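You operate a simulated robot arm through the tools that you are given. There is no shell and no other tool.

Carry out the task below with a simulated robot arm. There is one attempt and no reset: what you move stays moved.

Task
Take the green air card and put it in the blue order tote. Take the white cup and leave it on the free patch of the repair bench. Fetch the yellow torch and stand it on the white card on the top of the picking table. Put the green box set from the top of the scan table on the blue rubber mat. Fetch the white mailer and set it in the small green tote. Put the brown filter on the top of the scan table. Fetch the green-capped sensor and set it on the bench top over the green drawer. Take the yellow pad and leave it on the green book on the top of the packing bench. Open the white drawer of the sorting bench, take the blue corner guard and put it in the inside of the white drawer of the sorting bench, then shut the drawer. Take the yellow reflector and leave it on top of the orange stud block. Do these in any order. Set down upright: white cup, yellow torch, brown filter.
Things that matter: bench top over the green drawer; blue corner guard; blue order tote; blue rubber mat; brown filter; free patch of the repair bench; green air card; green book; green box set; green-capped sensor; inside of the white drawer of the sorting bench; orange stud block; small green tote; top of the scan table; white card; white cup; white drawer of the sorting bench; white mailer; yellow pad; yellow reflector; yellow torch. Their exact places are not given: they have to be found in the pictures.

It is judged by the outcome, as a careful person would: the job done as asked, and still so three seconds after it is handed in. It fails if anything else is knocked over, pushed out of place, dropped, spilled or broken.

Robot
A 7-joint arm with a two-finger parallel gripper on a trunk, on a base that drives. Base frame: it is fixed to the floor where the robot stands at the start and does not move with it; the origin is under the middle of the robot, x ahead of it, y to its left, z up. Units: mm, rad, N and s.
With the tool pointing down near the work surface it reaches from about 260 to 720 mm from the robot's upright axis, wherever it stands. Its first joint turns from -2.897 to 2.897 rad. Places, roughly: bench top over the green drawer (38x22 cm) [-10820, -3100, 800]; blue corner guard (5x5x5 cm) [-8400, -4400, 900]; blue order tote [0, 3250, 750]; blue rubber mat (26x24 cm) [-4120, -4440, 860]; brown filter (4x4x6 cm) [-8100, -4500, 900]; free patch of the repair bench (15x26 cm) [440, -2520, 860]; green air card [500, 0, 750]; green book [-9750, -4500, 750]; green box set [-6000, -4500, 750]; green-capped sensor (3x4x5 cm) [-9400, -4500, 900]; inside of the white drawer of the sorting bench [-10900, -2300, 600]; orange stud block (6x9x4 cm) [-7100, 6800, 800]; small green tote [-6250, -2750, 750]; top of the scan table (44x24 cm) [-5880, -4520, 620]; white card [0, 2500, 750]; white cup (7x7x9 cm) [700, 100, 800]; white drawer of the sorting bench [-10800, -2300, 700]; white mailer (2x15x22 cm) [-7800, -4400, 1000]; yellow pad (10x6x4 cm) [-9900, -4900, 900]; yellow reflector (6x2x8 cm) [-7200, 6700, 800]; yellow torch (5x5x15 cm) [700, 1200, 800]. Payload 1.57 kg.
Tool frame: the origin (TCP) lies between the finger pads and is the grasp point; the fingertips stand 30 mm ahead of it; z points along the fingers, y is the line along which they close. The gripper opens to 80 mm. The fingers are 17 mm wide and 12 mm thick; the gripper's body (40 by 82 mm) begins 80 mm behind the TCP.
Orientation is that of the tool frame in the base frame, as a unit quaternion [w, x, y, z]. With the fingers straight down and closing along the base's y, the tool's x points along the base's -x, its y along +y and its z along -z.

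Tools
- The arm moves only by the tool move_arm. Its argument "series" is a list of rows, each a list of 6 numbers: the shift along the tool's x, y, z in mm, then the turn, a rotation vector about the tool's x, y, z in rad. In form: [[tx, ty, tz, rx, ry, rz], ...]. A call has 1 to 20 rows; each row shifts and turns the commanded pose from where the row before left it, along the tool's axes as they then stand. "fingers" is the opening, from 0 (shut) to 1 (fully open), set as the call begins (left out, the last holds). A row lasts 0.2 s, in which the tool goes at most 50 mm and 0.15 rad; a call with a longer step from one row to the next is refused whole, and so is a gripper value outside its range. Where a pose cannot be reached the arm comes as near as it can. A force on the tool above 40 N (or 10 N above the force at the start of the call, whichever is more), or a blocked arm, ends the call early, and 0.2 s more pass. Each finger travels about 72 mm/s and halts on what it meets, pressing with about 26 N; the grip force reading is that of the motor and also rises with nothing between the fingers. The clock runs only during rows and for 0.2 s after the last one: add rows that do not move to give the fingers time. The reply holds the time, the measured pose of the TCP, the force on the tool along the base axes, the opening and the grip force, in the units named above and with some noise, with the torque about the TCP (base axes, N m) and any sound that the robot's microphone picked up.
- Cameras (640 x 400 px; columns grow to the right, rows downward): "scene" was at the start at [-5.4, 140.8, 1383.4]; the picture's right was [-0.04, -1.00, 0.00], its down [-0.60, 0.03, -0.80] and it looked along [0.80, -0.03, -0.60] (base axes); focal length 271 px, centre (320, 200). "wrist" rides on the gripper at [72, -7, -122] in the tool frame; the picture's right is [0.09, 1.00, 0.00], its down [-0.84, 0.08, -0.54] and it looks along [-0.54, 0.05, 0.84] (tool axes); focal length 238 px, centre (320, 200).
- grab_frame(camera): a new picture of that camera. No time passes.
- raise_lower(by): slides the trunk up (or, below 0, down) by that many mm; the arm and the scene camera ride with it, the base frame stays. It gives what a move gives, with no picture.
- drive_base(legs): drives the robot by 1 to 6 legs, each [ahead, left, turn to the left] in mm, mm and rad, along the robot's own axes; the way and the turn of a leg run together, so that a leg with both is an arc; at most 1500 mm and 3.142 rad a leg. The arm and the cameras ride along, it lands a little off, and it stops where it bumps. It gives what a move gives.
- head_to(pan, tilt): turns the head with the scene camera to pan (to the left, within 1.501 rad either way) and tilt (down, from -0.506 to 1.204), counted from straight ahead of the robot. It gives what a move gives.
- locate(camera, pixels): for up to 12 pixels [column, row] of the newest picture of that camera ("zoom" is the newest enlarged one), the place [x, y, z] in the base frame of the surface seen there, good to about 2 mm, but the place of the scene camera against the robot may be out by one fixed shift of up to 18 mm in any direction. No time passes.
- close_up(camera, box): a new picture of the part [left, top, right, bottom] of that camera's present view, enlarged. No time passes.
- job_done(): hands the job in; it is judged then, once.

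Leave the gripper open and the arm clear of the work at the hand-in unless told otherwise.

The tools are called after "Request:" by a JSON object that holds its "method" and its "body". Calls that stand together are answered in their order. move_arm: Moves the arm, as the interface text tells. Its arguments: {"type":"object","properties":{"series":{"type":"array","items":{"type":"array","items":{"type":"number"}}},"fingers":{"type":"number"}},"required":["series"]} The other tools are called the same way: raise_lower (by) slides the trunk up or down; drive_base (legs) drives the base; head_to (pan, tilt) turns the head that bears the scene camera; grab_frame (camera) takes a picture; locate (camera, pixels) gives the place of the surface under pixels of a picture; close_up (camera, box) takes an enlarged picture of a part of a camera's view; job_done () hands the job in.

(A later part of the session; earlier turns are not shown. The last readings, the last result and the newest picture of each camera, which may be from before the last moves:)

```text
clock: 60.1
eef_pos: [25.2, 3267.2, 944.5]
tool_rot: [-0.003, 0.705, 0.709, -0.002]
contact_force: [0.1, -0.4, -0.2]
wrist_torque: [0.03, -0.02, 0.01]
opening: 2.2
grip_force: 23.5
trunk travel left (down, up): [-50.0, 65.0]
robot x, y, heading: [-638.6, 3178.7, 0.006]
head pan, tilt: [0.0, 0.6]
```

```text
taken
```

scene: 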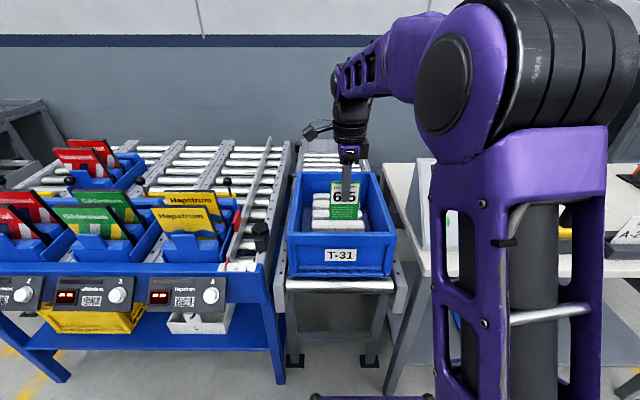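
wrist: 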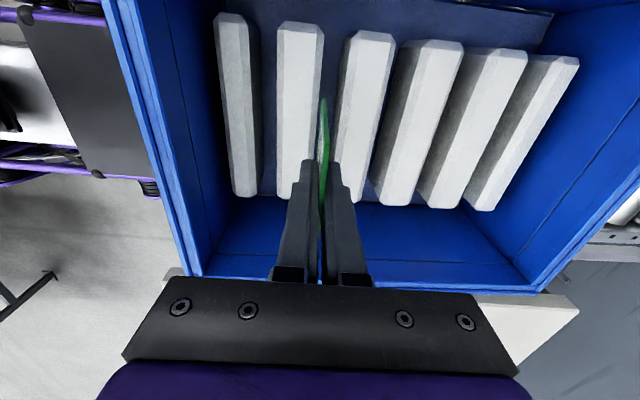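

The card is right over the gap. I'll lower 60 mm more in small steps.

Request:
{"method": "move_arm", "body": {"series": [[0, 0, 20, 0, 0, 0], [0, 0, 20, 0, 0, 0], [0, 0, 15, 0, 0, 0], [0, 0, 8, 0, 0, 0], [0, 0, 0, 0, 0, 0]]}}

Request:
{"method": "grab_frame", "body": {"camera": "wrist"}}

```text
clock: 61.3
eef_pos: [23.9, 3266.9, 881.2]
tool_rot: [-0.003, 0.705, 0.709, -0.001]
contact_force: [-0.3, -0.1, -0.4]
wrist_torque: [-0.02, -0.01, -0.04]
opening: 2.4
grip_force: 23.3
trunk travel left (down, up): [-50.0, 65.0]
robot x, y, heading: [-639.1, 3178.8, 0.008]
head pan, tilt: [0.0, 0.6]
```

```text
taken
```

wrist: 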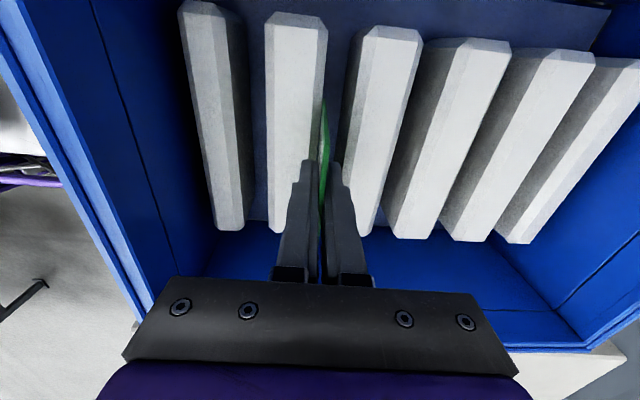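

Still free. I'll lower 14 mm more, then open partly.

Request:
{"method": "move_arm", "body": {"series": [[0, 0, 7, 0, 0, 0], [0, 0, 7, 0, 0, 0], [0, 0, 0, 0, 0, 0]]}}

Request:
{"method": "move_arm", "body": {"series": [[0, 0, 0, 0, 0, 0], [0, 0, 0, 0, 0, 0], [0, 0, 0, 0, 0, 0]], "fingers": 0.4}}

Request:
{"method": "move_arm", "body": {"series": [[0, 0, -30, 0, 0, 0], [0, 0, -40, 0, 0, 0], [0, 0, -45, 0, 0, 0], [0, 0, -45, 0, 0, 0], [0, 0, 0, 0, 0, 0]]}}

Request:
{"method": "grab_frame", "body": {"camera": "wrist"}}

```text
clock: 62.1
eef_pos: [24.0, 3265.4, 867.1]
tool_rot: [-0.003, 0.705, 0.709, -0.001]
contact_force: [-0.4, -0.1, 0.5]
wrist_torque: [0.0, 0.01, -0.03]
opening: 2.3
grip_force: 23.5
trunk travel left (down, up): [-50.0, 65.0]
robot x, y, heading: [-634.1, 3177.8, 0.007]
head pan, tilt: [0.0, 0.6]
```

```text
clock: 62.9
eef_pos: [24.3, 3265.7, 867.4]
tool_rot: [-0.003, 0.705, 0.709, -0.002]
contact_force: [0.2, -0.2, -0.3]
wrist_torque: [0.01, -0.01, -0.04]
opening: 32.0
grip_force: 0.1
trunk travel left (down, up): [-50.0, 65.0]
robot x, y, heading: [-638.9, 3177.1, 0.003]
head pan, tilt: [0.0, 0.6]
```

```text
clock: 64.1
eef_pos: [21.3, 3266.0, 1030.2]
tool_rot: [-0.003, 0.704, 0.71, -0.003]
contact_force: [0.8, -0.2, 0.0]
wrist_torque: [0.0, 0.0, 0.02]
opening: 32.1
grip_force: 0.1
trunk travel left (down, up): [-50.0, 65.0]
robot x, y, heading: [-634.9, 3178.0, 0.008]
head pan, tilt: [0.0, 0.6]
```

```text
taken
```

wrist: 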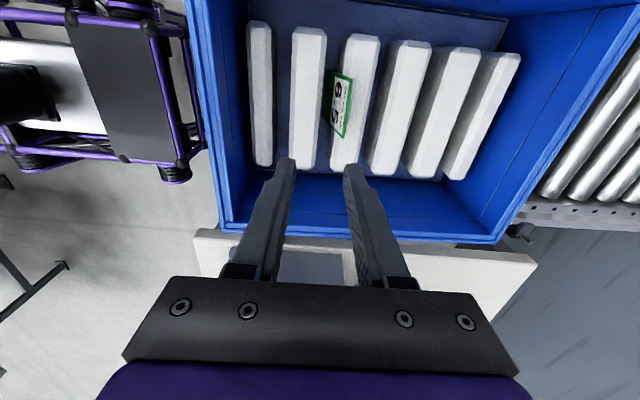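

The card lies in the tote between the bars. Next, the torch. I'll retract the arm and slide right along the picking table to view the white card.

Request:
{"method": "move_arm", "body": {"series": [[0, -45, -10, 0, 0, 0], [0, -45, -10, 0, 0, 0], [0, -45, -10, 0, 0, 0], [0, -45, 0, 0, 0, 0], [0, -45, 0, 0, 0, 0], [0, -45, 0, 0, 0, 0], [0, -40, 0, 0, 0, 0], [0, 0, 0, 0, 0, 0]], "fingers": 1}}

Request:
{"method": "drive_base", "body": {"legs": [[0, -680, 0]]}}

Request:
{"method": "grab_frame", "body": {"camera": "scene"}}

Request:
{"method": "grab_frame", "body": {"camera": "wrist"}}

```text
clock: 65.9
eef_pos: [-284.5, 3262.1, 1055.9]
tool_rot: [-0.005, 0.705, 0.709, -0.008]
contact_force: [-0.1, 0.0, -0.1]
wrist_torque: [0.0, -0.01, -0.03]
opening: 80.0
grip_force: 0.1
trunk travel left (down, up): [-50.0, 65.0]
robot x, y, heading: [-636.1, 3178.6, 0.009]
head pan, tilt: [0.0, 0.6]
```

```text
clock: 72.8
eef_pos: [-277.2, 2598.6, 1058.2]
tool_rot: [-0.004, 0.702, 0.712, -0.004]
contact_force: [-0.4, -0.2, -0.5]
wrist_torque: [0.02, -0.01, -0.02]
opening: 80.0
grip_force: 0.1
trunk travel left (down, up): [-50.0, 65.0]
robot x, y, heading: [-632.1, 2509.1, 0.015]
head pan, tilt: [0.0, 0.6]
```

```text
taken
```

scene: 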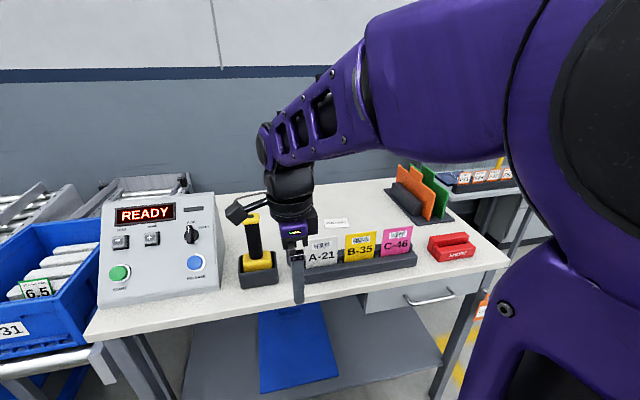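

```text
taken
```

wrist: 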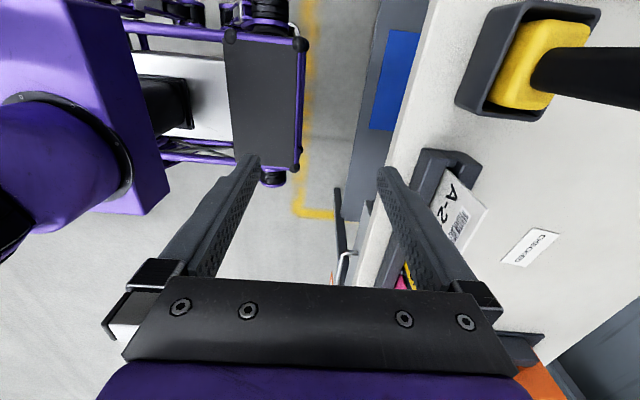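

The white card appears at scene (335,223), behind the order card rack. I'll enlarge and measure it from both cameras.

Request:
{"method": "close_up", "body": {"camera": "wrist", "box": [370, 0, 640, 300]}}

Request:
{"method": "locate", "body": {"camera": "wrist", "pixels": [[530, 230], [557, 238], [524, 265], [502, 258], [531, 247], [484, 210], [445, 172], [560, 50], [535, 85], [400, 140], [460, 100], [590, 200]]}}

Request:
{"method": "close_up", "body": {"camera": "scene", "box": [220, 190, 480, 300]}}

```text
1.33 times, centred on (505, 150) of wrist
```

zoom: 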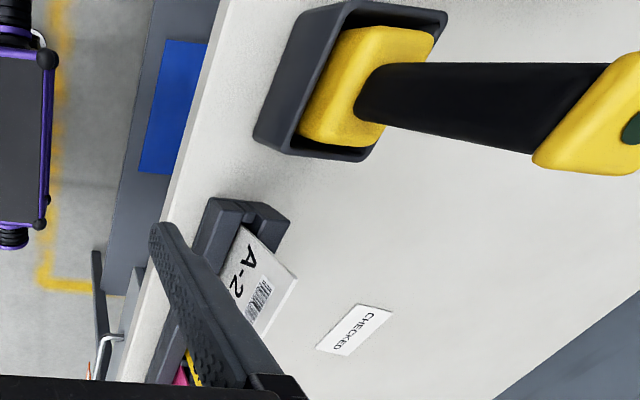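

```text
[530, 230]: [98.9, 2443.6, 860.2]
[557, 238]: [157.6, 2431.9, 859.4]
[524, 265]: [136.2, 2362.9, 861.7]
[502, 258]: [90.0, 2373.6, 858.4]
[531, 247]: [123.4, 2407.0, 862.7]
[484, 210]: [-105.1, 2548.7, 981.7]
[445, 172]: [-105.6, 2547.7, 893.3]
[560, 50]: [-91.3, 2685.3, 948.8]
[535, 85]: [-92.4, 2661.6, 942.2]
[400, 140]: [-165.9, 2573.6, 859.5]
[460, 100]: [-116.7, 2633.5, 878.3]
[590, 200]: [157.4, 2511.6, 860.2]
```

```text
2.46 times, centred on (350, 245) of scene
```

zoom: 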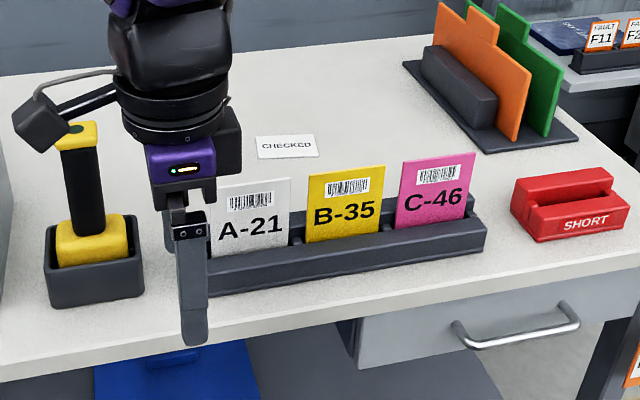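

The "CHECKED" white card lies flat, centred at about (122, 2404), z≈860. Now I'll drive to the torch bench: slide right to y≈1200, then ahead.

Request:
{"method": "drive_base", "body": {"legs": [[0, -1310, -0.015], [560, 0, 0]]}}

Request:
{"method": "grab_frame", "body": {"camera": "scene"}}

Request:
{"method": "grab_frame", "body": {"camera": "wrist"}}

```text
clock: 88.3
eef_pos: [287.1, 1281.5, 1056.1]
tool_rot: [-0.005, 0.708, 0.706, -0.008]
contact_force: [-0.3, 0.8, -0.3]
wrist_torque: [0.03, 0.02, -0.01]
opening: 80.1
grip_force: 0.1
trunk travel left (down, up): [-50.0, 65.0]
robot x, y, heading: [-67.0, 1202.3, -0.002]
head pan, tilt: [0.0, 0.6]
```

```text
taken
```

scene: 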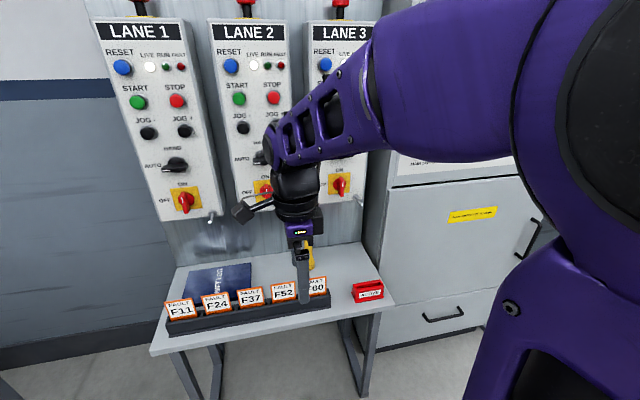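

```text
taken
```

wrist: 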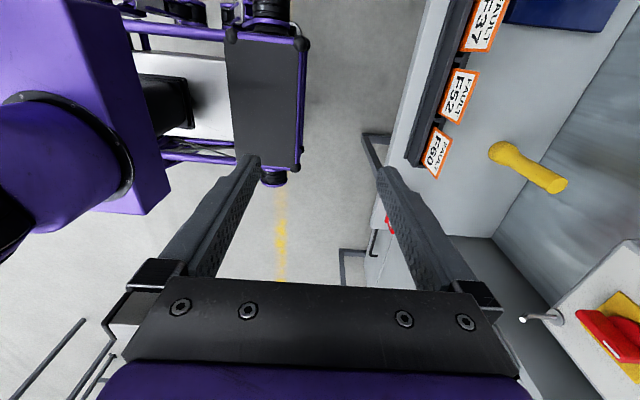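

The torch is visible in the wrist view at (500–560,150–185). I'll enlarge and measure.

Request:
{"method": "close_up", "body": {"camera": "wrist", "box": [440, 100, 600, 230]}}

Request:
{"method": "locate", "body": {"camera": "wrist", "pixels": [[498, 150], [510, 158], [530, 170], [545, 178], [556, 184], [560, 192], [487, 152], [500, 200], [520, 200], [450, 130], [440, 165], [420, 200]]}}

Request:
{"method": "close_up", "body": {"camera": "scene", "box": [250, 220, 410, 320]}}

```text
3.08 times, centred on (520, 165) of wrist
```

zoom: 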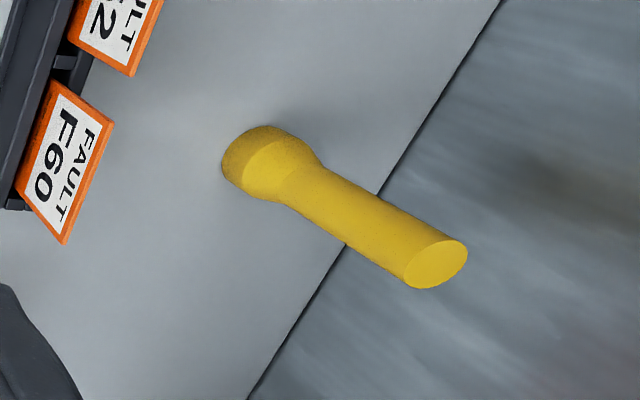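

```text
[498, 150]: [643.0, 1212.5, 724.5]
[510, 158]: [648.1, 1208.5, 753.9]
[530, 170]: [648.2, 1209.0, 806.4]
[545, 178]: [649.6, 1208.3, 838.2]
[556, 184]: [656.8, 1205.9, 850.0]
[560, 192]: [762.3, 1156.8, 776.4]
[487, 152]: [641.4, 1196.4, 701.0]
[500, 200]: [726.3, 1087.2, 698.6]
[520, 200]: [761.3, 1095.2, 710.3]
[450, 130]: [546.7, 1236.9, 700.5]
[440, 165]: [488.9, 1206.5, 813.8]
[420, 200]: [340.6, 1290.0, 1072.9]
```

```text
4.00 times, centred on (330, 270) of scene
```

zoom: 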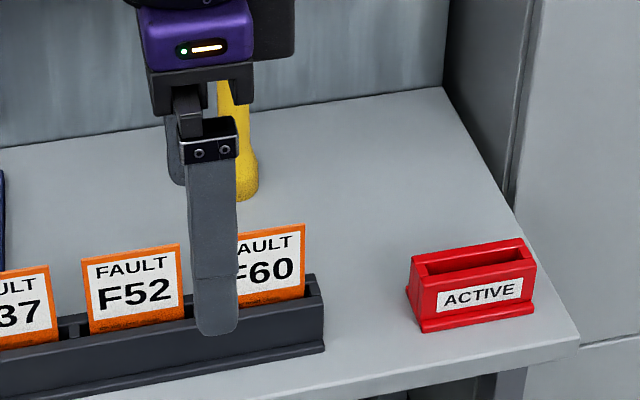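

The torch stands head-down; handle axis near (661,1204), top z≈850, bench z≈700. I'll check the panel hardware nearby for clearance before reaching in.

Request:
{"method": "grab_frame", "body": {"camera": "wrist"}}

Request:
{"method": "locate", "body": {"camera": "wrist", "pixels": [[523, 318], [555, 315], [585, 270], [600, 320], [635, 245], [385, 150], [395, 130]]}}

Request:
{"method": "locate", "body": {"camera": "scene", "pixels": [[360, 203], [345, 187], [335, 200], [150, 345], [370, 310], [213, 220]]}}

```text
taken
```

wrist: 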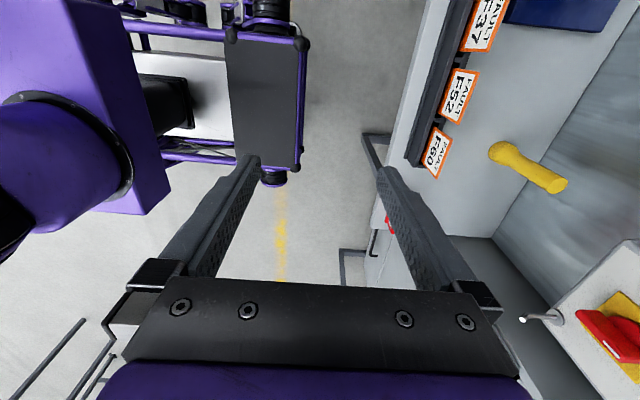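

```text
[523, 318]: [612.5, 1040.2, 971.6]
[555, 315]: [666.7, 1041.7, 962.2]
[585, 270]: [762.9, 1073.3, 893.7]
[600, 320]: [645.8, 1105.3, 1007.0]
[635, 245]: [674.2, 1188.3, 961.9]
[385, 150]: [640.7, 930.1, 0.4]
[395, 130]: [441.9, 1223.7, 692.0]
```

```text
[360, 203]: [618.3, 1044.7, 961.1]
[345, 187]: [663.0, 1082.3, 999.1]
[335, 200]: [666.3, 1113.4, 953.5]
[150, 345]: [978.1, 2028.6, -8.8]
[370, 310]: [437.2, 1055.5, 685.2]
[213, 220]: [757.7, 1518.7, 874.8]
```

The lane boxes (front x≈666, bottom z≈955) hang just over the torch, so a straight-down wrist could hit them. I'll come in with the tool tilted ~35° forward, fingers closing along y. First rotate the wrist back and tilt.

Request:
{"method": "move_arm", "body": {"series": [[0, 0, 0, 0, 0, -0.1428], [0, 0, 0, 0, 0, -0.1428], [0, 0, 0, 0, 0, -0.1428], [0, 0, 0, 0, 0, -0.1428], [0, 0, 0, 0, 0, -0.1428], [0, 0, 0, 0, 0, -0.1428], [0, 0, 0, 0, 0, -0.1428], [0, 0, 0, 0, 0, -0.1428], [0, 0, 0, 0, 0, -0.1428], [0, 0, 0, 0, 0, -0.1428], [0, 0, 0, 0, 0, -0.1428], [0, 0, 0, 0, -0.122, 0], [0, 0, 0, 0, -0.122, 0], [0, 0, 0, 0, -0.122, 0], [0, 0, 0, 0, -0.122, 0], [0, 0, 0, 0, -0.122, 0], [0, 0, 0, 0, 0, 0]], "fingers": 1}}

Request:
{"method": "grab_frame", "body": {"camera": "wrist"}}

Request:
{"method": "grab_frame", "body": {"camera": "scene"}}

```text
clock: 92.0
eef_pos: [285.0, 1286.1, 1057.4]
tool_rot: [0.294, -0.003, 0.956, 0.003]
contact_force: [-0.4, 0.2, 0.2]
wrist_torque: [0.0, 0.01, 0.01]
opening: 80.1
grip_force: 0.1
trunk travel left (down, up): [-50.0, 65.0]
robot x, y, heading: [-69.0, 1199.1, -0.005]
head pan, tilt: [0.0, 0.6]
```

```text
taken
```

wrist: 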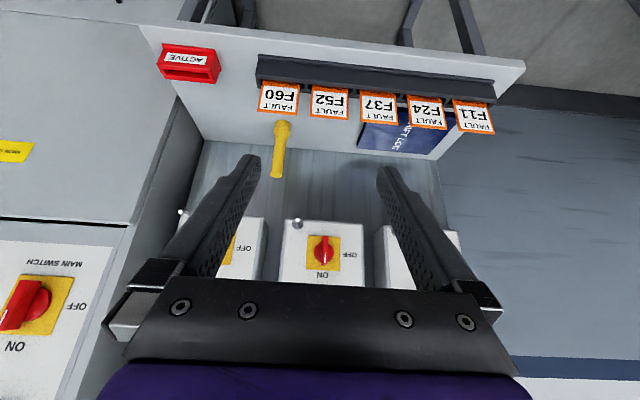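

```text
taken
```

scene: 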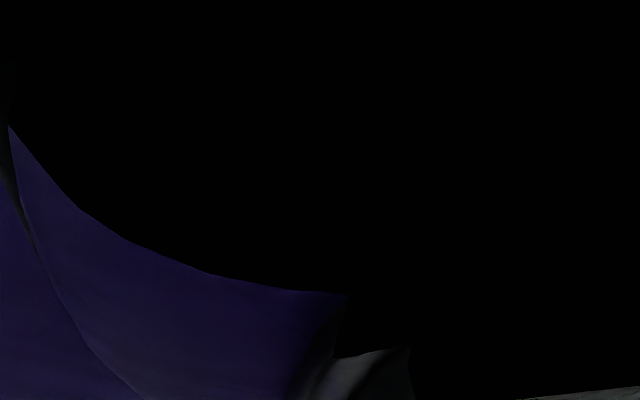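

The torch is in view between the fingers (280,150). The arm's elbow now blocks the scene camera while folded, so I'll rely on the wrist camera. Drive ahead 120 mm.

Request:
{"method": "drive_base", "body": {"legs": [[120, 0, 0]]}}

Request:
{"method": "grab_frame", "body": {"camera": "wrist"}}

```text
clock: 93.2
eef_pos: [399.7, 1283.6, 1056.8]
tool_rot: [0.291, -0.001, 0.957, 0.002]
contact_force: [0.0, -1.2, -0.1]
wrist_torque: [-0.02, 0.0, 0.0]
opening: 80.2
grip_force: 0.0
trunk travel left (down, up): [-50.0, 65.0]
robot x, y, heading: [48.4, 1202.0, -0.005]
head pan, tilt: [0.0, 0.6]
```

```text
taken
```

wrist: 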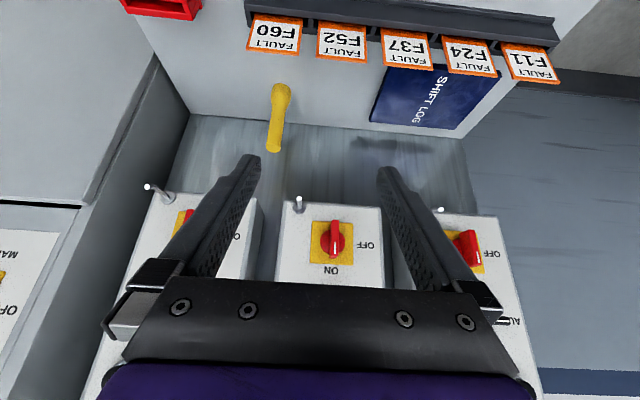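

Request:
{"method": "locate", "body": {"camera": "wrist", "pixels": [[280, 92], [277, 115], [275, 135], [273, 148], [298, 200], [282, 215], [245, 195], [275, 45], [300, 75], [148, 188]]}}

Request:
{"method": "close_up", "body": {"camera": "wrist", "box": [230, 60, 340, 170]}}

```text
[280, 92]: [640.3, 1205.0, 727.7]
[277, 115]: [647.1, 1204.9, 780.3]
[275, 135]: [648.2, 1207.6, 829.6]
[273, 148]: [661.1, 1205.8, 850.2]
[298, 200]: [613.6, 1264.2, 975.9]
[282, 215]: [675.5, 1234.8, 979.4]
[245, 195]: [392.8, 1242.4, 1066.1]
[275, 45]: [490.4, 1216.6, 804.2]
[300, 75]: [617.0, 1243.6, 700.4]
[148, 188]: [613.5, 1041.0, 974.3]
```

```text
3.64 times, centred on (285, 115) of wrist
```

zoom: 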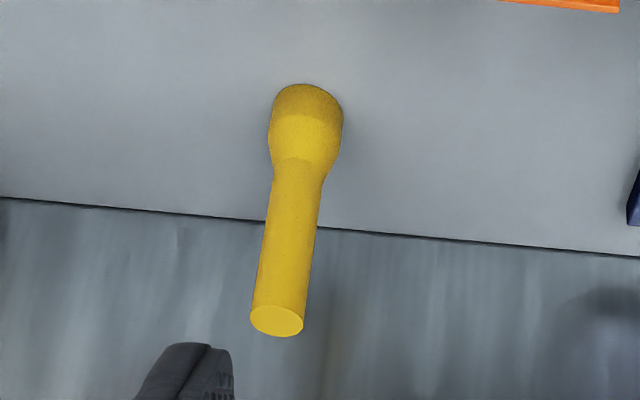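

Torch axis ≈ (663,1205.5). I'll move to a point 130 mm back along the tool axis from the grasp and check alignment.

Request:
{"method": "move_arm", "body": {"series": [[-14.1, -13, 35.5, 0, 0, 0], [-14.1, -13, 35.5, 0, 0, 0], [-14.1, -13, 35.5, 0, 0, 0], [-14.1, -13, 35.5, 0, 0, 0], [-14.1, -13, 35.5, 0, 0, 0], [-14.1, -13, 35.5, 0, 0, 0], [0, 0, 0, 0, 0, 0]]}}

Request:
{"method": "grab_frame", "body": {"camera": "wrist"}}

Request:
{"method": "grab_frame", "body": {"camera": "scene"}}

```text
clock: 94.8
eef_pos: [591.5, 1205.5, 925.1]
tool_rot: [0.291, -0.002, 0.957, 0.002]
contact_force: [-0.4, -0.7, 0.5]
wrist_torque: [-0.03, 0.0, 0.0]
opening: 79.9
grip_force: 0.1
trunk travel left (down, up): [-50.0, 65.0]
robot x, y, heading: [50.0, 1199.9, -0.007]
head pan, tilt: [0.0, 0.6]
```

```text
taken
```

wrist: 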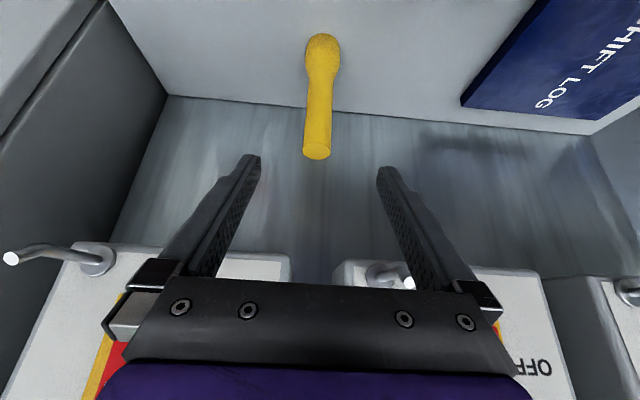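

```text
taken
```

scene: 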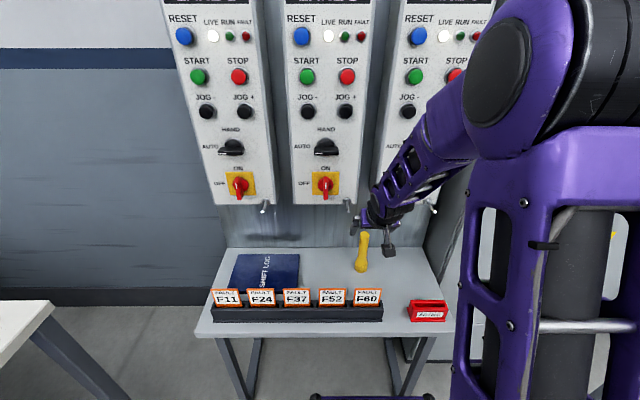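

The torch is centred between the fingers. I'll advance 125 mm along the tool axis.

Request:
{"method": "move_arm", "body": {"series": [[0, 0, 32, 0, 0, 0], [0, 0, 32, 0, 0, 0], [0, 0, 32, 0, 0, 0], [0, 0, 29, 0, 0, 0], [0, 0, 0, 0, 0, 0]]}}

Request:
{"method": "grab_frame", "body": {"camera": "wrist"}}

Request:
{"method": "close_up", "body": {"camera": "scene", "box": [300, 150, 480, 300]}}

```text
clock: 96.0
eef_pos: [658.4, 1206.5, 821.4]
tool_rot: [0.291, 0.0, 0.957, 0.001]
contact_force: [-1.3, -0.1, 0.3]
wrist_torque: [0.02, -0.01, -0.04]
opening: 80.0
grip_force: 0.0
trunk travel left (down, up): [-50.0, 65.0]
robot x, y, heading: [45.3, 1201.4, -0.003]
head pan, tilt: [0.0, 0.6]
```

```text
taken
```

wrist: 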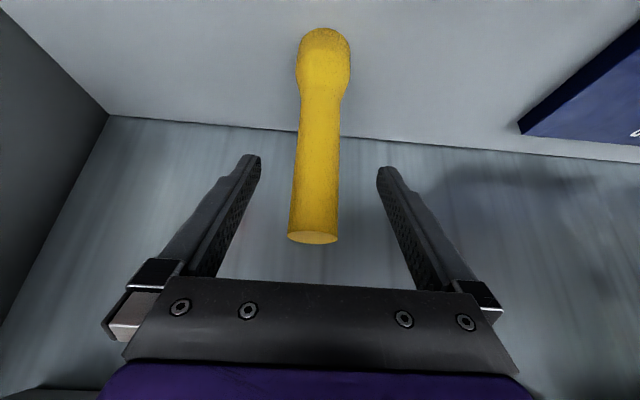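

```text
2.67 times, centred on (390, 225) of scene
```

zoom: 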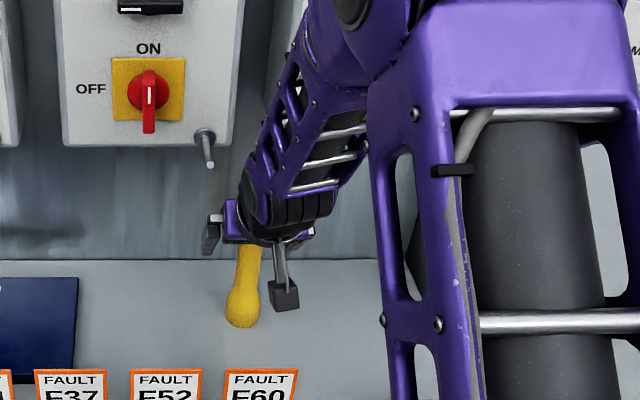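

Aligned. I'll nudge 4 mm forward and close on the handle.

Request:
{"method": "move_arm", "body": {"series": [[-3.3, -1, 2.3, 0, 0, 0], [0, 0, 0, 0, 0, 0]]}}

Request:
{"method": "move_arm", "body": {"series": [[0, 0, 0, 0, 0, 0], [0, 0, 0, 0, 0, 0], [0, 0, 0, 0, 0, 0], [0, 0, 0, 0, 0, 0]], "fingers": 0}}

Request:
{"method": "grab_frame", "body": {"camera": "wrist"}}

```text
clock: 96.6
eef_pos: [663.4, 1206.7, 821.4]
tool_rot: [0.291, -0.002, 0.957, 0.002]
contact_force: [-0.3, 0.5, 0.7]
wrist_torque: [-0.01, 0.01, -0.01]
opening: 80.0
grip_force: 0.1
trunk travel left (down, up): [-50.0, 65.0]
robot x, y, heading: [50.4, 1197.8, -0.004]
head pan, tilt: [0.0, 0.6]
```

```text
clock: 97.6
eef_pos: [663.8, 1206.7, 821.2]
tool_rot: [0.291, -0.001, 0.957, 0.002]
contact_force: [-0.3, -1.5, -0.4]
wrist_torque: [-0.1, 0.01, -0.04]
opening: 27.3
grip_force: 25.9
trunk travel left (down, up): [-50.0, 65.0]
robot x, y, heading: [47.1, 1200.3, -0.006]
head pan, tilt: [0.0, 0.6]
```

```text
taken
```

wrist: 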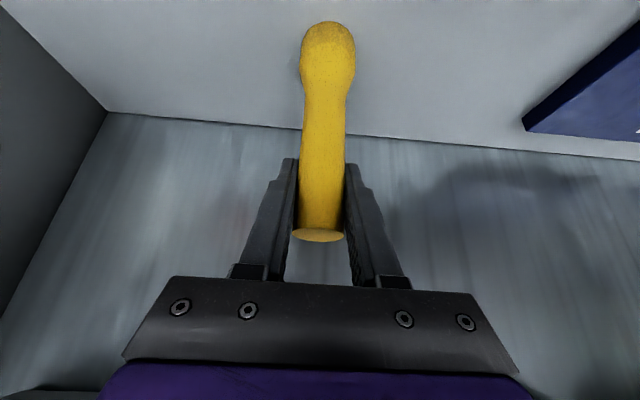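

Gripped (27 mm). I'll retreat straight back and up along the tool axis, which keeps the torch clear of the fault cards and the lane boxes.

Request:
{"method": "move_arm", "body": {"series": [[0, 0, -10, 0, 0, 0], [0, 0, -25, 0, 0, 0], [0, 0, -35, 0, 0, 0], [0, 0, -40, 0, 0, 0], [0, 0, -40, 0, 0, 0], [0, 0, -40, 0, 0, 0], [0, 0, -40, 0, 0, 0], [0, 0, -40, 0, 0, 0], [0, 0, -40, 0, 0, 0], [0, 0, -30, 0, 0, 0], [0, 0, 0, 0, 0, 0]]}}

Request:
{"method": "grab_frame", "body": {"camera": "wrist"}}

Request:
{"method": "grab_frame", "body": {"camera": "scene"}}

```text
clock: 99.8
eef_pos: [480.4, 1200.2, 1031.1]
tool_rot: [0.207, 0.003, 0.978, 0.005]
contact_force: [0.6, -0.1, -0.5]
wrist_torque: [0.0, -0.02, -0.01]
opening: 27.1
grip_force: 25.7
trunk travel left (down, up): [-50.0, 65.0]
robot x, y, heading: [45.9, 1203.0, 0.0]
head pan, tilt: [0.0, 0.6]
stopped in row 11: the arm was blocked; the commanded pose is now the measured one
```

```text
taken
```

wrist: 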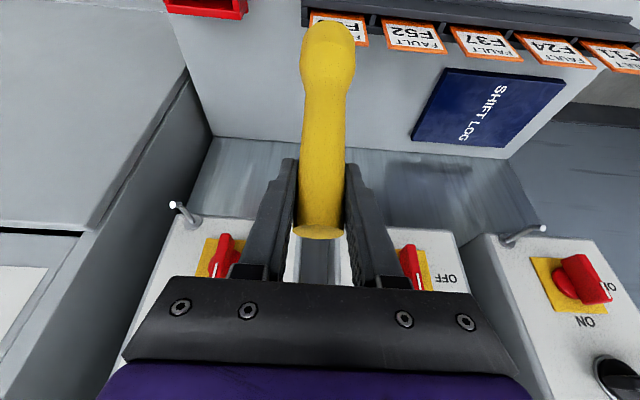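

```text
taken
```

scene: 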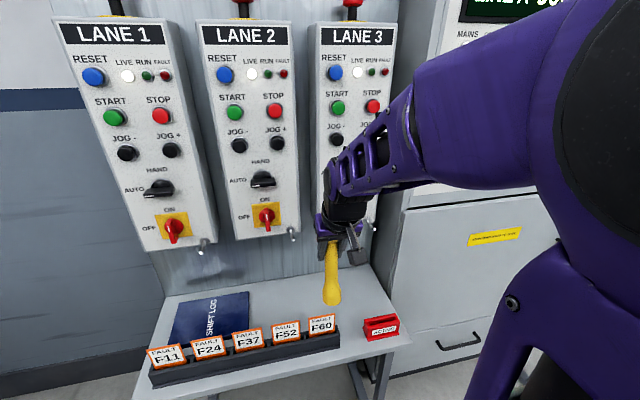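

The arm was blocked while folding back (its elbow meets the head), so I must not retract further. The torch is held and clear (bottom ≈910). I'll drive back and then slide left to y≈2404 with the torch well away from tables.

Request:
{"method": "drive_base", "body": {"legs": [[-900, 0, 0], [0, 1200, 0]]}}

Request:
{"method": "grab_frame", "body": {"camera": "scene"}}

Request:
{"method": "grab_frame", "body": {"camera": "wrist"}}

```text
clock: 116.2
eef_pos: [-423.3, 2415.9, 1030.3]
tool_rot: [0.206, 0.008, 0.979, 0.004]
contact_force: [-0.2, -0.2, -0.4]
wrist_torque: [-0.01, 0.0, -0.04]
opening: 27.5
grip_force: 26.1
trunk travel left (down, up): [-50.0, 65.0]
robot x, y, heading: [-857.1, 2423.6, -0.019]
head pan, tilt: [0.0, 0.6]
```

```text
taken
```

scene: 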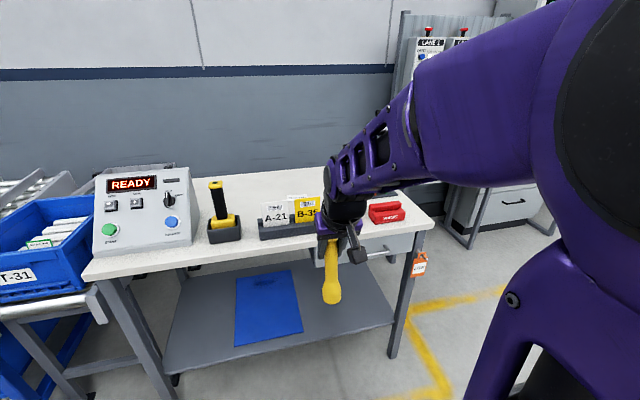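

```text
taken
```

wrist: 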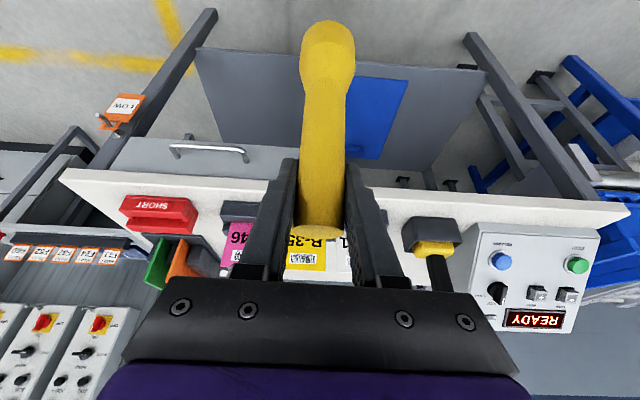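

I'll extend the arm forward and up (to z≈1125, still short of the table), and restore the tilt so the torch is upright.

Request:
{"method": "move_arm", "body": {"series": [[-37.8, 0, -0.7, 0, 0, 0], [-37.8, 0, -0.7, 0, 0, 0], [-37.8, 0, -0.7, 0, 0, 0], [-37.8, 0, -0.7, 0, 0, 0], [-37.8, 0, -0.7, 0, 0, 0], [-37.8, 0, -0.7, 0, 0, 0], [0, 0, 0, 0, -0.088, 0], [0, 0, 0, 0, -0.088, 0], [0, 0, 0, 0, 0, 0]]}}

Request:
{"method": "grab_frame", "body": {"camera": "scene"}}

Request:
{"method": "grab_frame", "body": {"camera": "wrist"}}

```text
clock: 118.2
eef_pos: [-218.6, 2411.3, 1128.0]
tool_rot: [0.292, 0.009, 0.956, 0.004]
contact_force: [-0.7, -0.9, -0.9]
wrist_torque: [0.02, -0.02, 0.03]
opening: 27.5
grip_force: 26.0
trunk travel left (down, up): [-50.0, 65.0]
robot x, y, heading: [-855.9, 2424.6, -0.027]
head pan, tilt: [0.0, 0.6]
```

```text
taken
```

scene: 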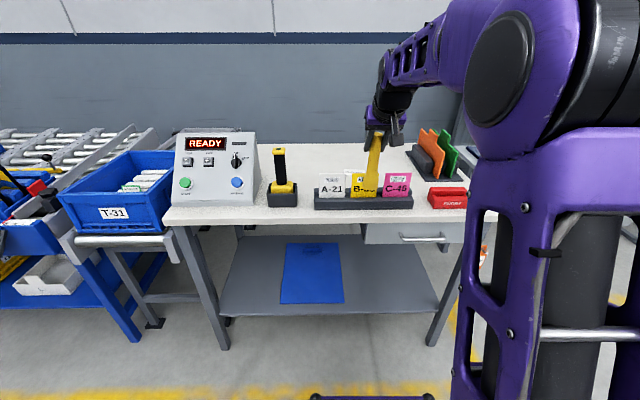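

```text
taken
```

wrist: 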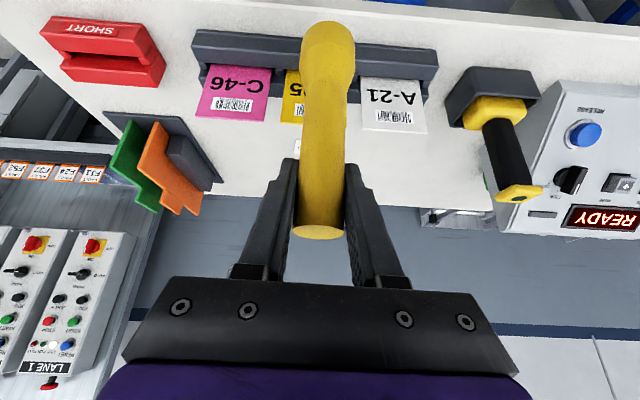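

Torch bottom ≈1007, above the card tops (982). I'll drive ahead 330 mm so the torch comes over the white card.

Request:
{"method": "drive_base", "body": {"legs": [[330, 0, 0.02]]}}

Request:
{"method": "grab_frame", "body": {"camera": "wrist"}}

Request:
{"method": "grab_frame", "body": {"camera": "scene"}}

```text
clock: 120.4
eef_pos: [108.1, 2422.1, 1128.1]
tool_rot: [0.292, -0.001, 0.956, 0.006]
contact_force: [1.7, -0.6, -1.9]
wrist_torque: [0.0, -0.02, -0.01]
opening: 27.2
grip_force: 25.9
trunk travel left (down, up): [-50.0, 65.0]
robot x, y, heading: [-529.0, 2423.4, 0.0]
head pan, tilt: [0.0, 0.6]
```

```text
taken
```

wrist: 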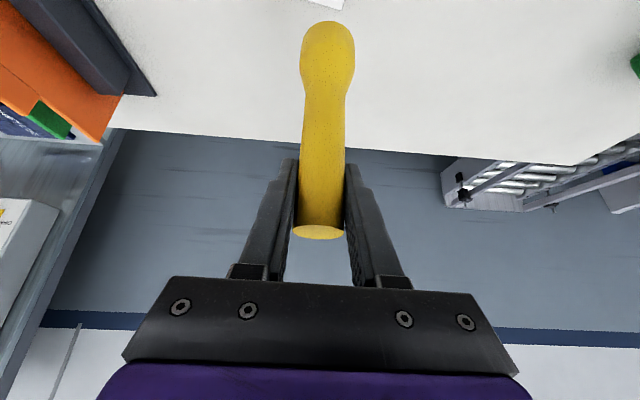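

```text
taken
```

scene: 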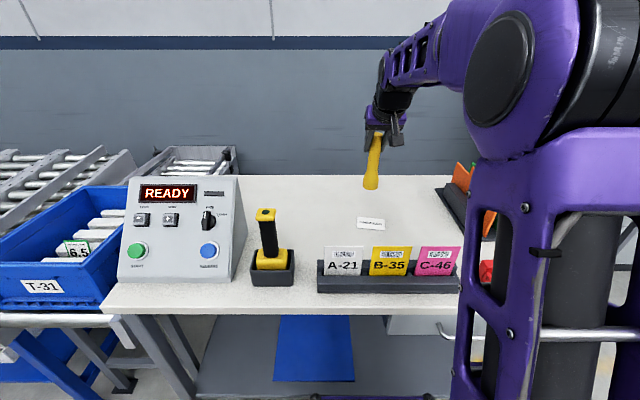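

The scene camera sees both the white card (370,224) and the torch. I'll compare them in the same picture, which removes the camera's shift.

Request:
{"method": "close_up", "body": {"camera": "scene", "box": [330, 120, 450, 250]}}

```text
3.08 times, centred on (390, 185) of scene
```

zoom: 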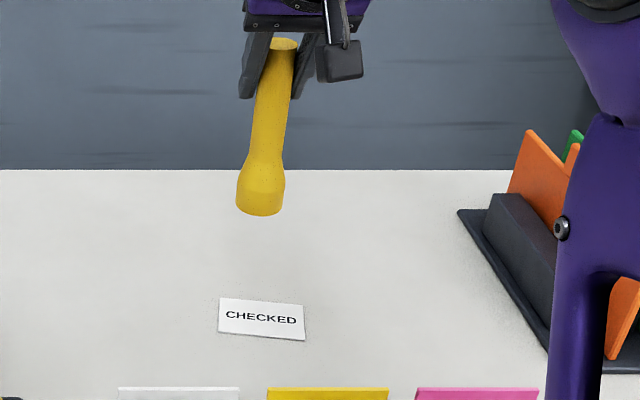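

Request:
{"method": "locate", "body": {"camera": "zoom", "pixels": [[223, 300], [303, 307], [303, 338], [220, 331], [262, 319], [258, 205], [262, 180], [268, 130], [276, 70], [238, 200], [282, 205], [284, 45]]}}

```text
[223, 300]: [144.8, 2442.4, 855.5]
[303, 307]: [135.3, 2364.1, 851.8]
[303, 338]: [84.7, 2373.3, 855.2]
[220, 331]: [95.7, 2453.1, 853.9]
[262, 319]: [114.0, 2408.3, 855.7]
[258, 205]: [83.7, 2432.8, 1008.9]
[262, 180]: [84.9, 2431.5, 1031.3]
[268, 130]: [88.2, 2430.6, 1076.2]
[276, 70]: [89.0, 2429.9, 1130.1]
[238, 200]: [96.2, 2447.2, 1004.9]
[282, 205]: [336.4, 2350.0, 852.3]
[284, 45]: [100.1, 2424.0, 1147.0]
```

Torch should shift by about (+12,-19) mm to be over the card centre (121,2403). I'll do that and lower 120 mm.

Request:
{"method": "move_arm", "body": {"series": [[-10.2, -19.3, 6.9, 0, 0, 0], [22.3, 0, 33.2, 0, 0, 0], [22.3, 0, 33.2, 0, 0, 0], [22.3, 0, 33.2, 0, 0, 0], [0, 0, 0, 0, 0, 0]]}}

Request:
{"method": "close_up", "body": {"camera": "scene", "box": [310, 120, 450, 270]}}

Request:
{"method": "grab_frame", "body": {"camera": "wrist"}}

```text
clock: 121.6
eef_pos: [120.5, 2406.4, 1007.1]
tool_rot: [0.292, -0.001, 0.957, 0.007]
contact_force: [0.7, -0.5, -0.7]
wrist_torque: [-0.03, -0.01, -0.02]
opening: 27.3
grip_force: 25.8
trunk travel left (down, up): [-50.0, 65.0]
robot x, y, heading: [-528.1, 2420.1, 0.001]
head pan, tilt: [0.0, 0.6]
```

```text
2.67 times, centred on (380, 195) of scene
```

zoom: 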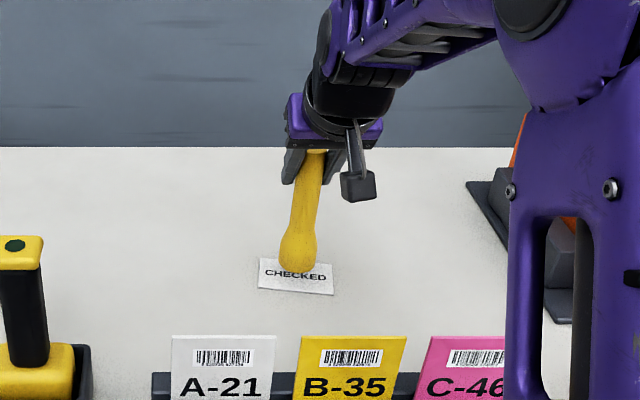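

```text
taken
```

wrist: 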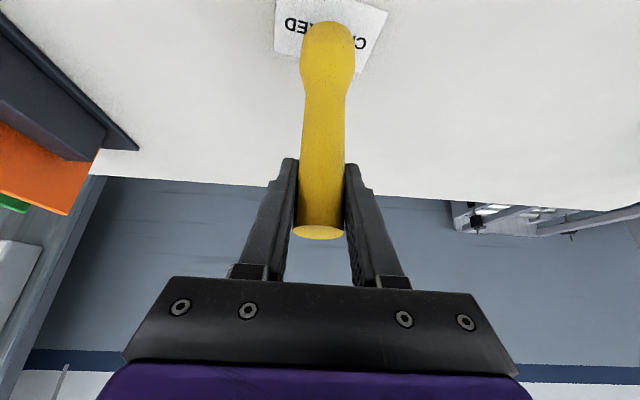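

Almost there, ~26 mm above the card. Lower gently.

Request:
{"method": "move_arm", "body": {"series": [[5.6, -2, 8.3, 0, 0, 0], [5.6, 0, 8.3, 0, 0, 0], [1.1, 0, 1.7, 0, 0, 0], [1.1, 0, 1.7, 0, 0, 0], [0, 0, 0, 0, 0, 0]]}}

Request:
{"method": "close_up", "body": {"camera": "scene", "box": [330, 160, 430, 250]}}

```text
clock: 122.8
eef_pos: [122.0, 2403.0, 985.0]
tool_rot: [0.293, -0.002, 0.956, 0.007]
contact_force: [-1.8, 0.7, 10.6]
wrist_torque: [-0.01, 0.2, 0.01]
opening: 27.4
grip_force: 26.3
trunk travel left (down, up): [-50.0, 65.0]
robot x, y, heading: [-525.4, 2420.6, 0.004]
head pan, tilt: [0.0, 0.6]
```

```text
4.44 times, centred on (380, 205) of scene
```

zoom: 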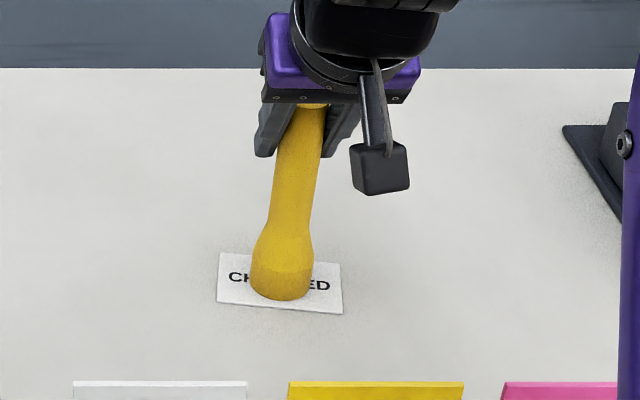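

The torch bottom is touching (10 N up). I'll ease 1 mm up and release, then back off along the tool axis.

Request:
{"method": "move_arm", "body": {"series": [[-0.5, 0, -0.7, 0, 0, 0], [0, 0, 0, 0, 0, 0]]}}

Request:
{"method": "move_arm", "body": {"series": [[0, 0, 0, 0, 0, 0], [0, 0, 0, 0, 0, 0], [0, 0, 0, 0, 0, 0], [0, 0, 0, 0, 0, 0]], "fingers": 1}}

Request:
{"method": "grab_frame", "body": {"camera": "wrist"}}

```text
clock: 123.4
eef_pos: [120.9, 2402.7, 985.2]
tool_rot: [0.293, -0.001, 0.956, 0.006]
contact_force: [2.4, -0.2, 9.9]
wrist_torque: [-0.04, -0.21, -0.02]
opening: 27.1
grip_force: 26.1
trunk travel left (down, up): [-50.0, 65.0]
robot x, y, heading: [-525.9, 2420.5, 0.004]
head pan, tilt: [0.0, 0.6]
```

```text
clock: 124.4
eef_pos: [120.8, 2402.7, 984.4]
tool_rot: [0.291, -0.002, 0.957, 0.007]
contact_force: [1.0, 0.4, -1.3]
wrist_torque: [0.01, -0.03, 0.0]
opening: 80.2
grip_force: 0.2
trunk travel left (down, up): [-50.0, 65.0]
robot x, y, heading: [-533.3, 2420.3, 0.006]
head pan, tilt: [0.0, 0.6]
```

```text
taken
```

wrist: 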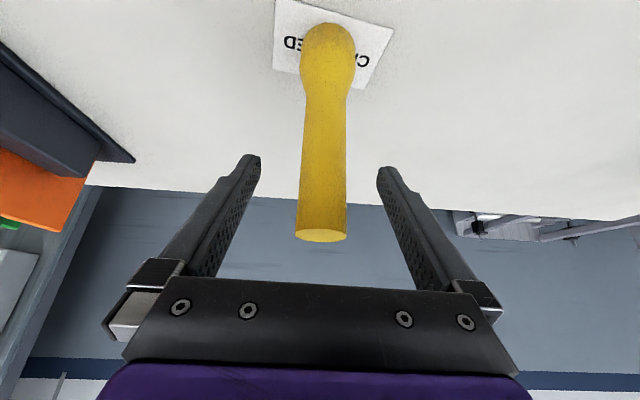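

The torch stands free. I'll retreat along the tool axis ~140 mm and then drive back.

Request:
{"method": "move_arm", "body": {"series": [[0, 0, -20, 0, 0, 0], [0, 0, -40, 0, 0, 0], [0, 0, -40, 0, 0, 0], [0, 0, -40, 0, 0, 0], [0, 0, 0, 0, 0, 0]]}}

Request:
{"method": "drive_base", "body": {"legs": [[-350, 0, 0]]}}

Request:
{"method": "grab_frame", "body": {"camera": "scene"}}

```text
clock: 125.6
eef_pos: [43.9, 2400.0, 1099.8]
tool_rot: [0.293, -0.002, 0.956, 0.007]
contact_force: [-0.6, -0.6, 0.4]
wrist_torque: [0.03, 0.03, 0.0]
opening: 80.0
grip_force: 0.1
trunk travel left (down, up): [-50.0, 65.0]
robot x, y, heading: [-527.3, 2423.5, 0.004]
head pan, tilt: [0.0, 0.6]
```

```text
clock: 127.8
eef_pos: [-302.2, 2398.6, 1097.8]
tool_rot: [0.291, 0.0, 0.957, 0.007]
contact_force: [-0.1, -0.1, -0.2]
wrist_torque: [0.01, -0.03, -0.01]
opening: 80.2
grip_force: 0.0
trunk travel left (down, up): [-50.0, 65.0]
robot x, y, heading: [-875.0, 2420.6, 0.003]
head pan, tilt: [0.0, 0.6]
```

```text
taken
```

scene: 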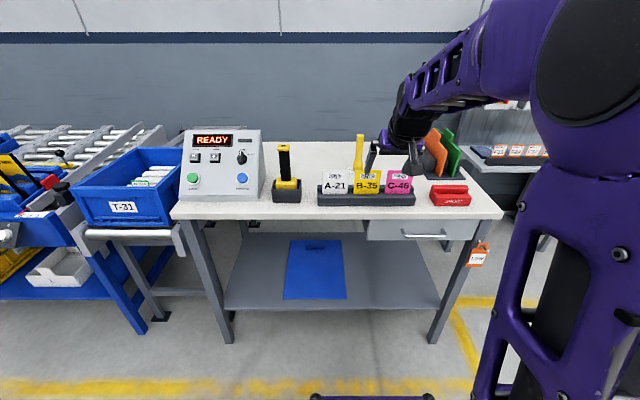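

The torch stands on the CHECKED card. Next the white cup: drive right along the open lane to y≈120.

Request:
{"method": "drive_base", "body": {"legs": [[0, -1500, 0], [0, -800, 0], [600, 0, 0]]}}

Request:
{"method": "grab_frame", "body": {"camera": "scene"}}

Request:
{"method": "grab_frame", "body": {"camera": "wrist"}}

```text
clock: 152.7
eef_pos: [267.1, 101.5, 1099.2]
tool_rot: [0.291, 0.012, 0.957, 0.002]
contact_force: [-0.6, 0.2, 0.4]
wrist_torque: [-0.02, 0.0, 0.03]
opening: 80.1
grip_force: 0.1
trunk travel left (down, up): [-50.0, 65.0]
robot x, y, heading: [-305.4, 135.7, -0.025]
head pan, tilt: [0.0, 0.6]
```

```text
taken
```

scene: 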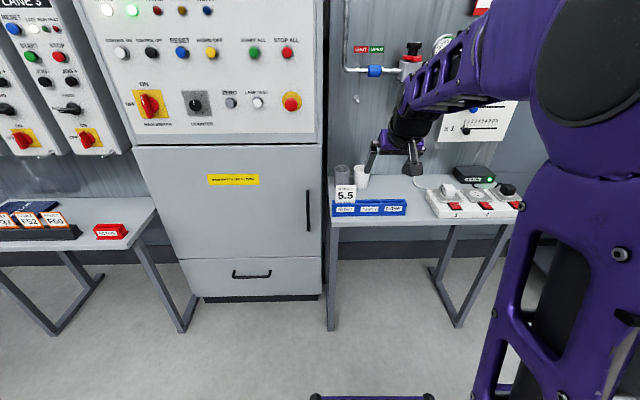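

```text
taken
```

wrist: 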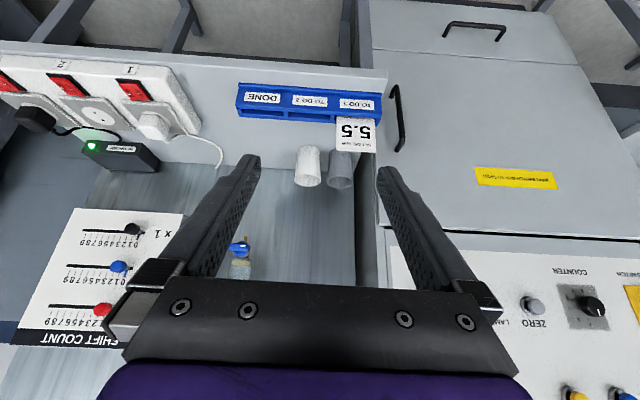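

The white cup is at wrist (307,167) beside the grey one. I'll measure them.

Request:
{"method": "close_up", "body": {"camera": "wrist", "box": [270, 120, 380, 210]}}

Request:
{"method": "close_up", "body": {"camera": "scene", "box": [320, 130, 440, 225]}}

```text
4.44 times, centred on (325, 165) of wrist
```

zoom: 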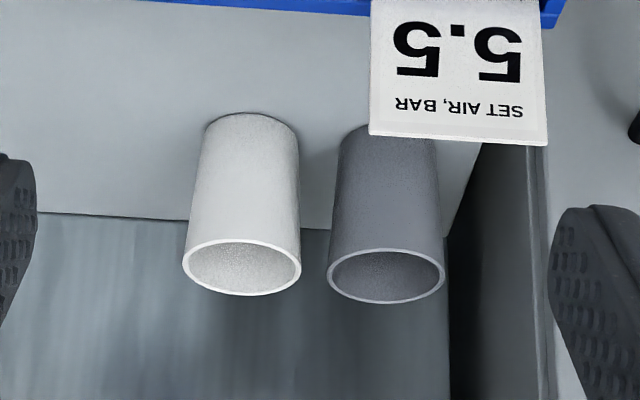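

```text
4.21 times, centred on (380, 178) of scene
```

zoom: 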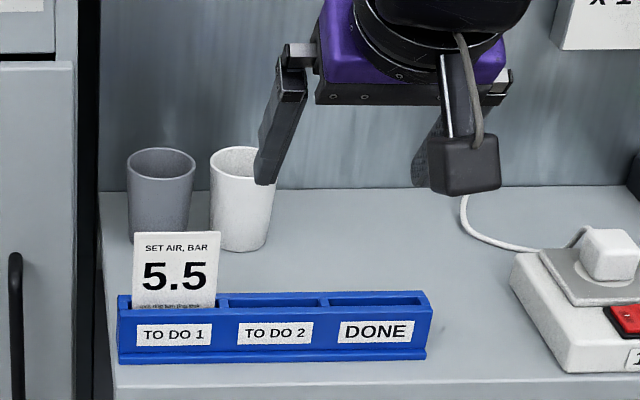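

I'll measure the cups and the pipework above them with both cameras.

Request:
{"method": "locate", "body": {"camera": "wrist", "pixels": [[294.5, 179.6], [320, 180.3], [307.7, 174.4], [307.7, 186], [309, 146.5], [309, 160], [327.5, 181], [352, 182], [340, 176], [240, 245], [240, 268], [310, 200]]}}

Request:
{"method": "locate", "body": {"camera": "scene", "pixels": [[375, 71], [350, 68], [362, 48], [360, 175], [361, 168], [405, 60], [420, 45], [341, 168], [352, 98], [443, 42], [328, 165], [460, 175]]}}

```text
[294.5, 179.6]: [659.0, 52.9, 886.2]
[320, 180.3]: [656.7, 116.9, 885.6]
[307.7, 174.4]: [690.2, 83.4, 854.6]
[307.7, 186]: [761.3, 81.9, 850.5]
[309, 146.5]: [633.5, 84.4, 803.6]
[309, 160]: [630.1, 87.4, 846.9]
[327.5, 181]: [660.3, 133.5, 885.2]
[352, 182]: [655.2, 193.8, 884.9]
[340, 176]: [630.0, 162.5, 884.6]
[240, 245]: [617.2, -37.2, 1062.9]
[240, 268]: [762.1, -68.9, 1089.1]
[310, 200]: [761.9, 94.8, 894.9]
```

```text
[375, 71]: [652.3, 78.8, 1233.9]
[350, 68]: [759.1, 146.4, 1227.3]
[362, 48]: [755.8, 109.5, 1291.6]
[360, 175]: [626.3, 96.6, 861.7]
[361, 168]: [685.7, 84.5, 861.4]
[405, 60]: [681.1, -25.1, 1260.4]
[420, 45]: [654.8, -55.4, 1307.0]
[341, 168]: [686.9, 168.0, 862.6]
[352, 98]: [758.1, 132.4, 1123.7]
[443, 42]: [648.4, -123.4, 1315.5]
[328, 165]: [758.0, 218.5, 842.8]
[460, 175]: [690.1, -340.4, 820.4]
```

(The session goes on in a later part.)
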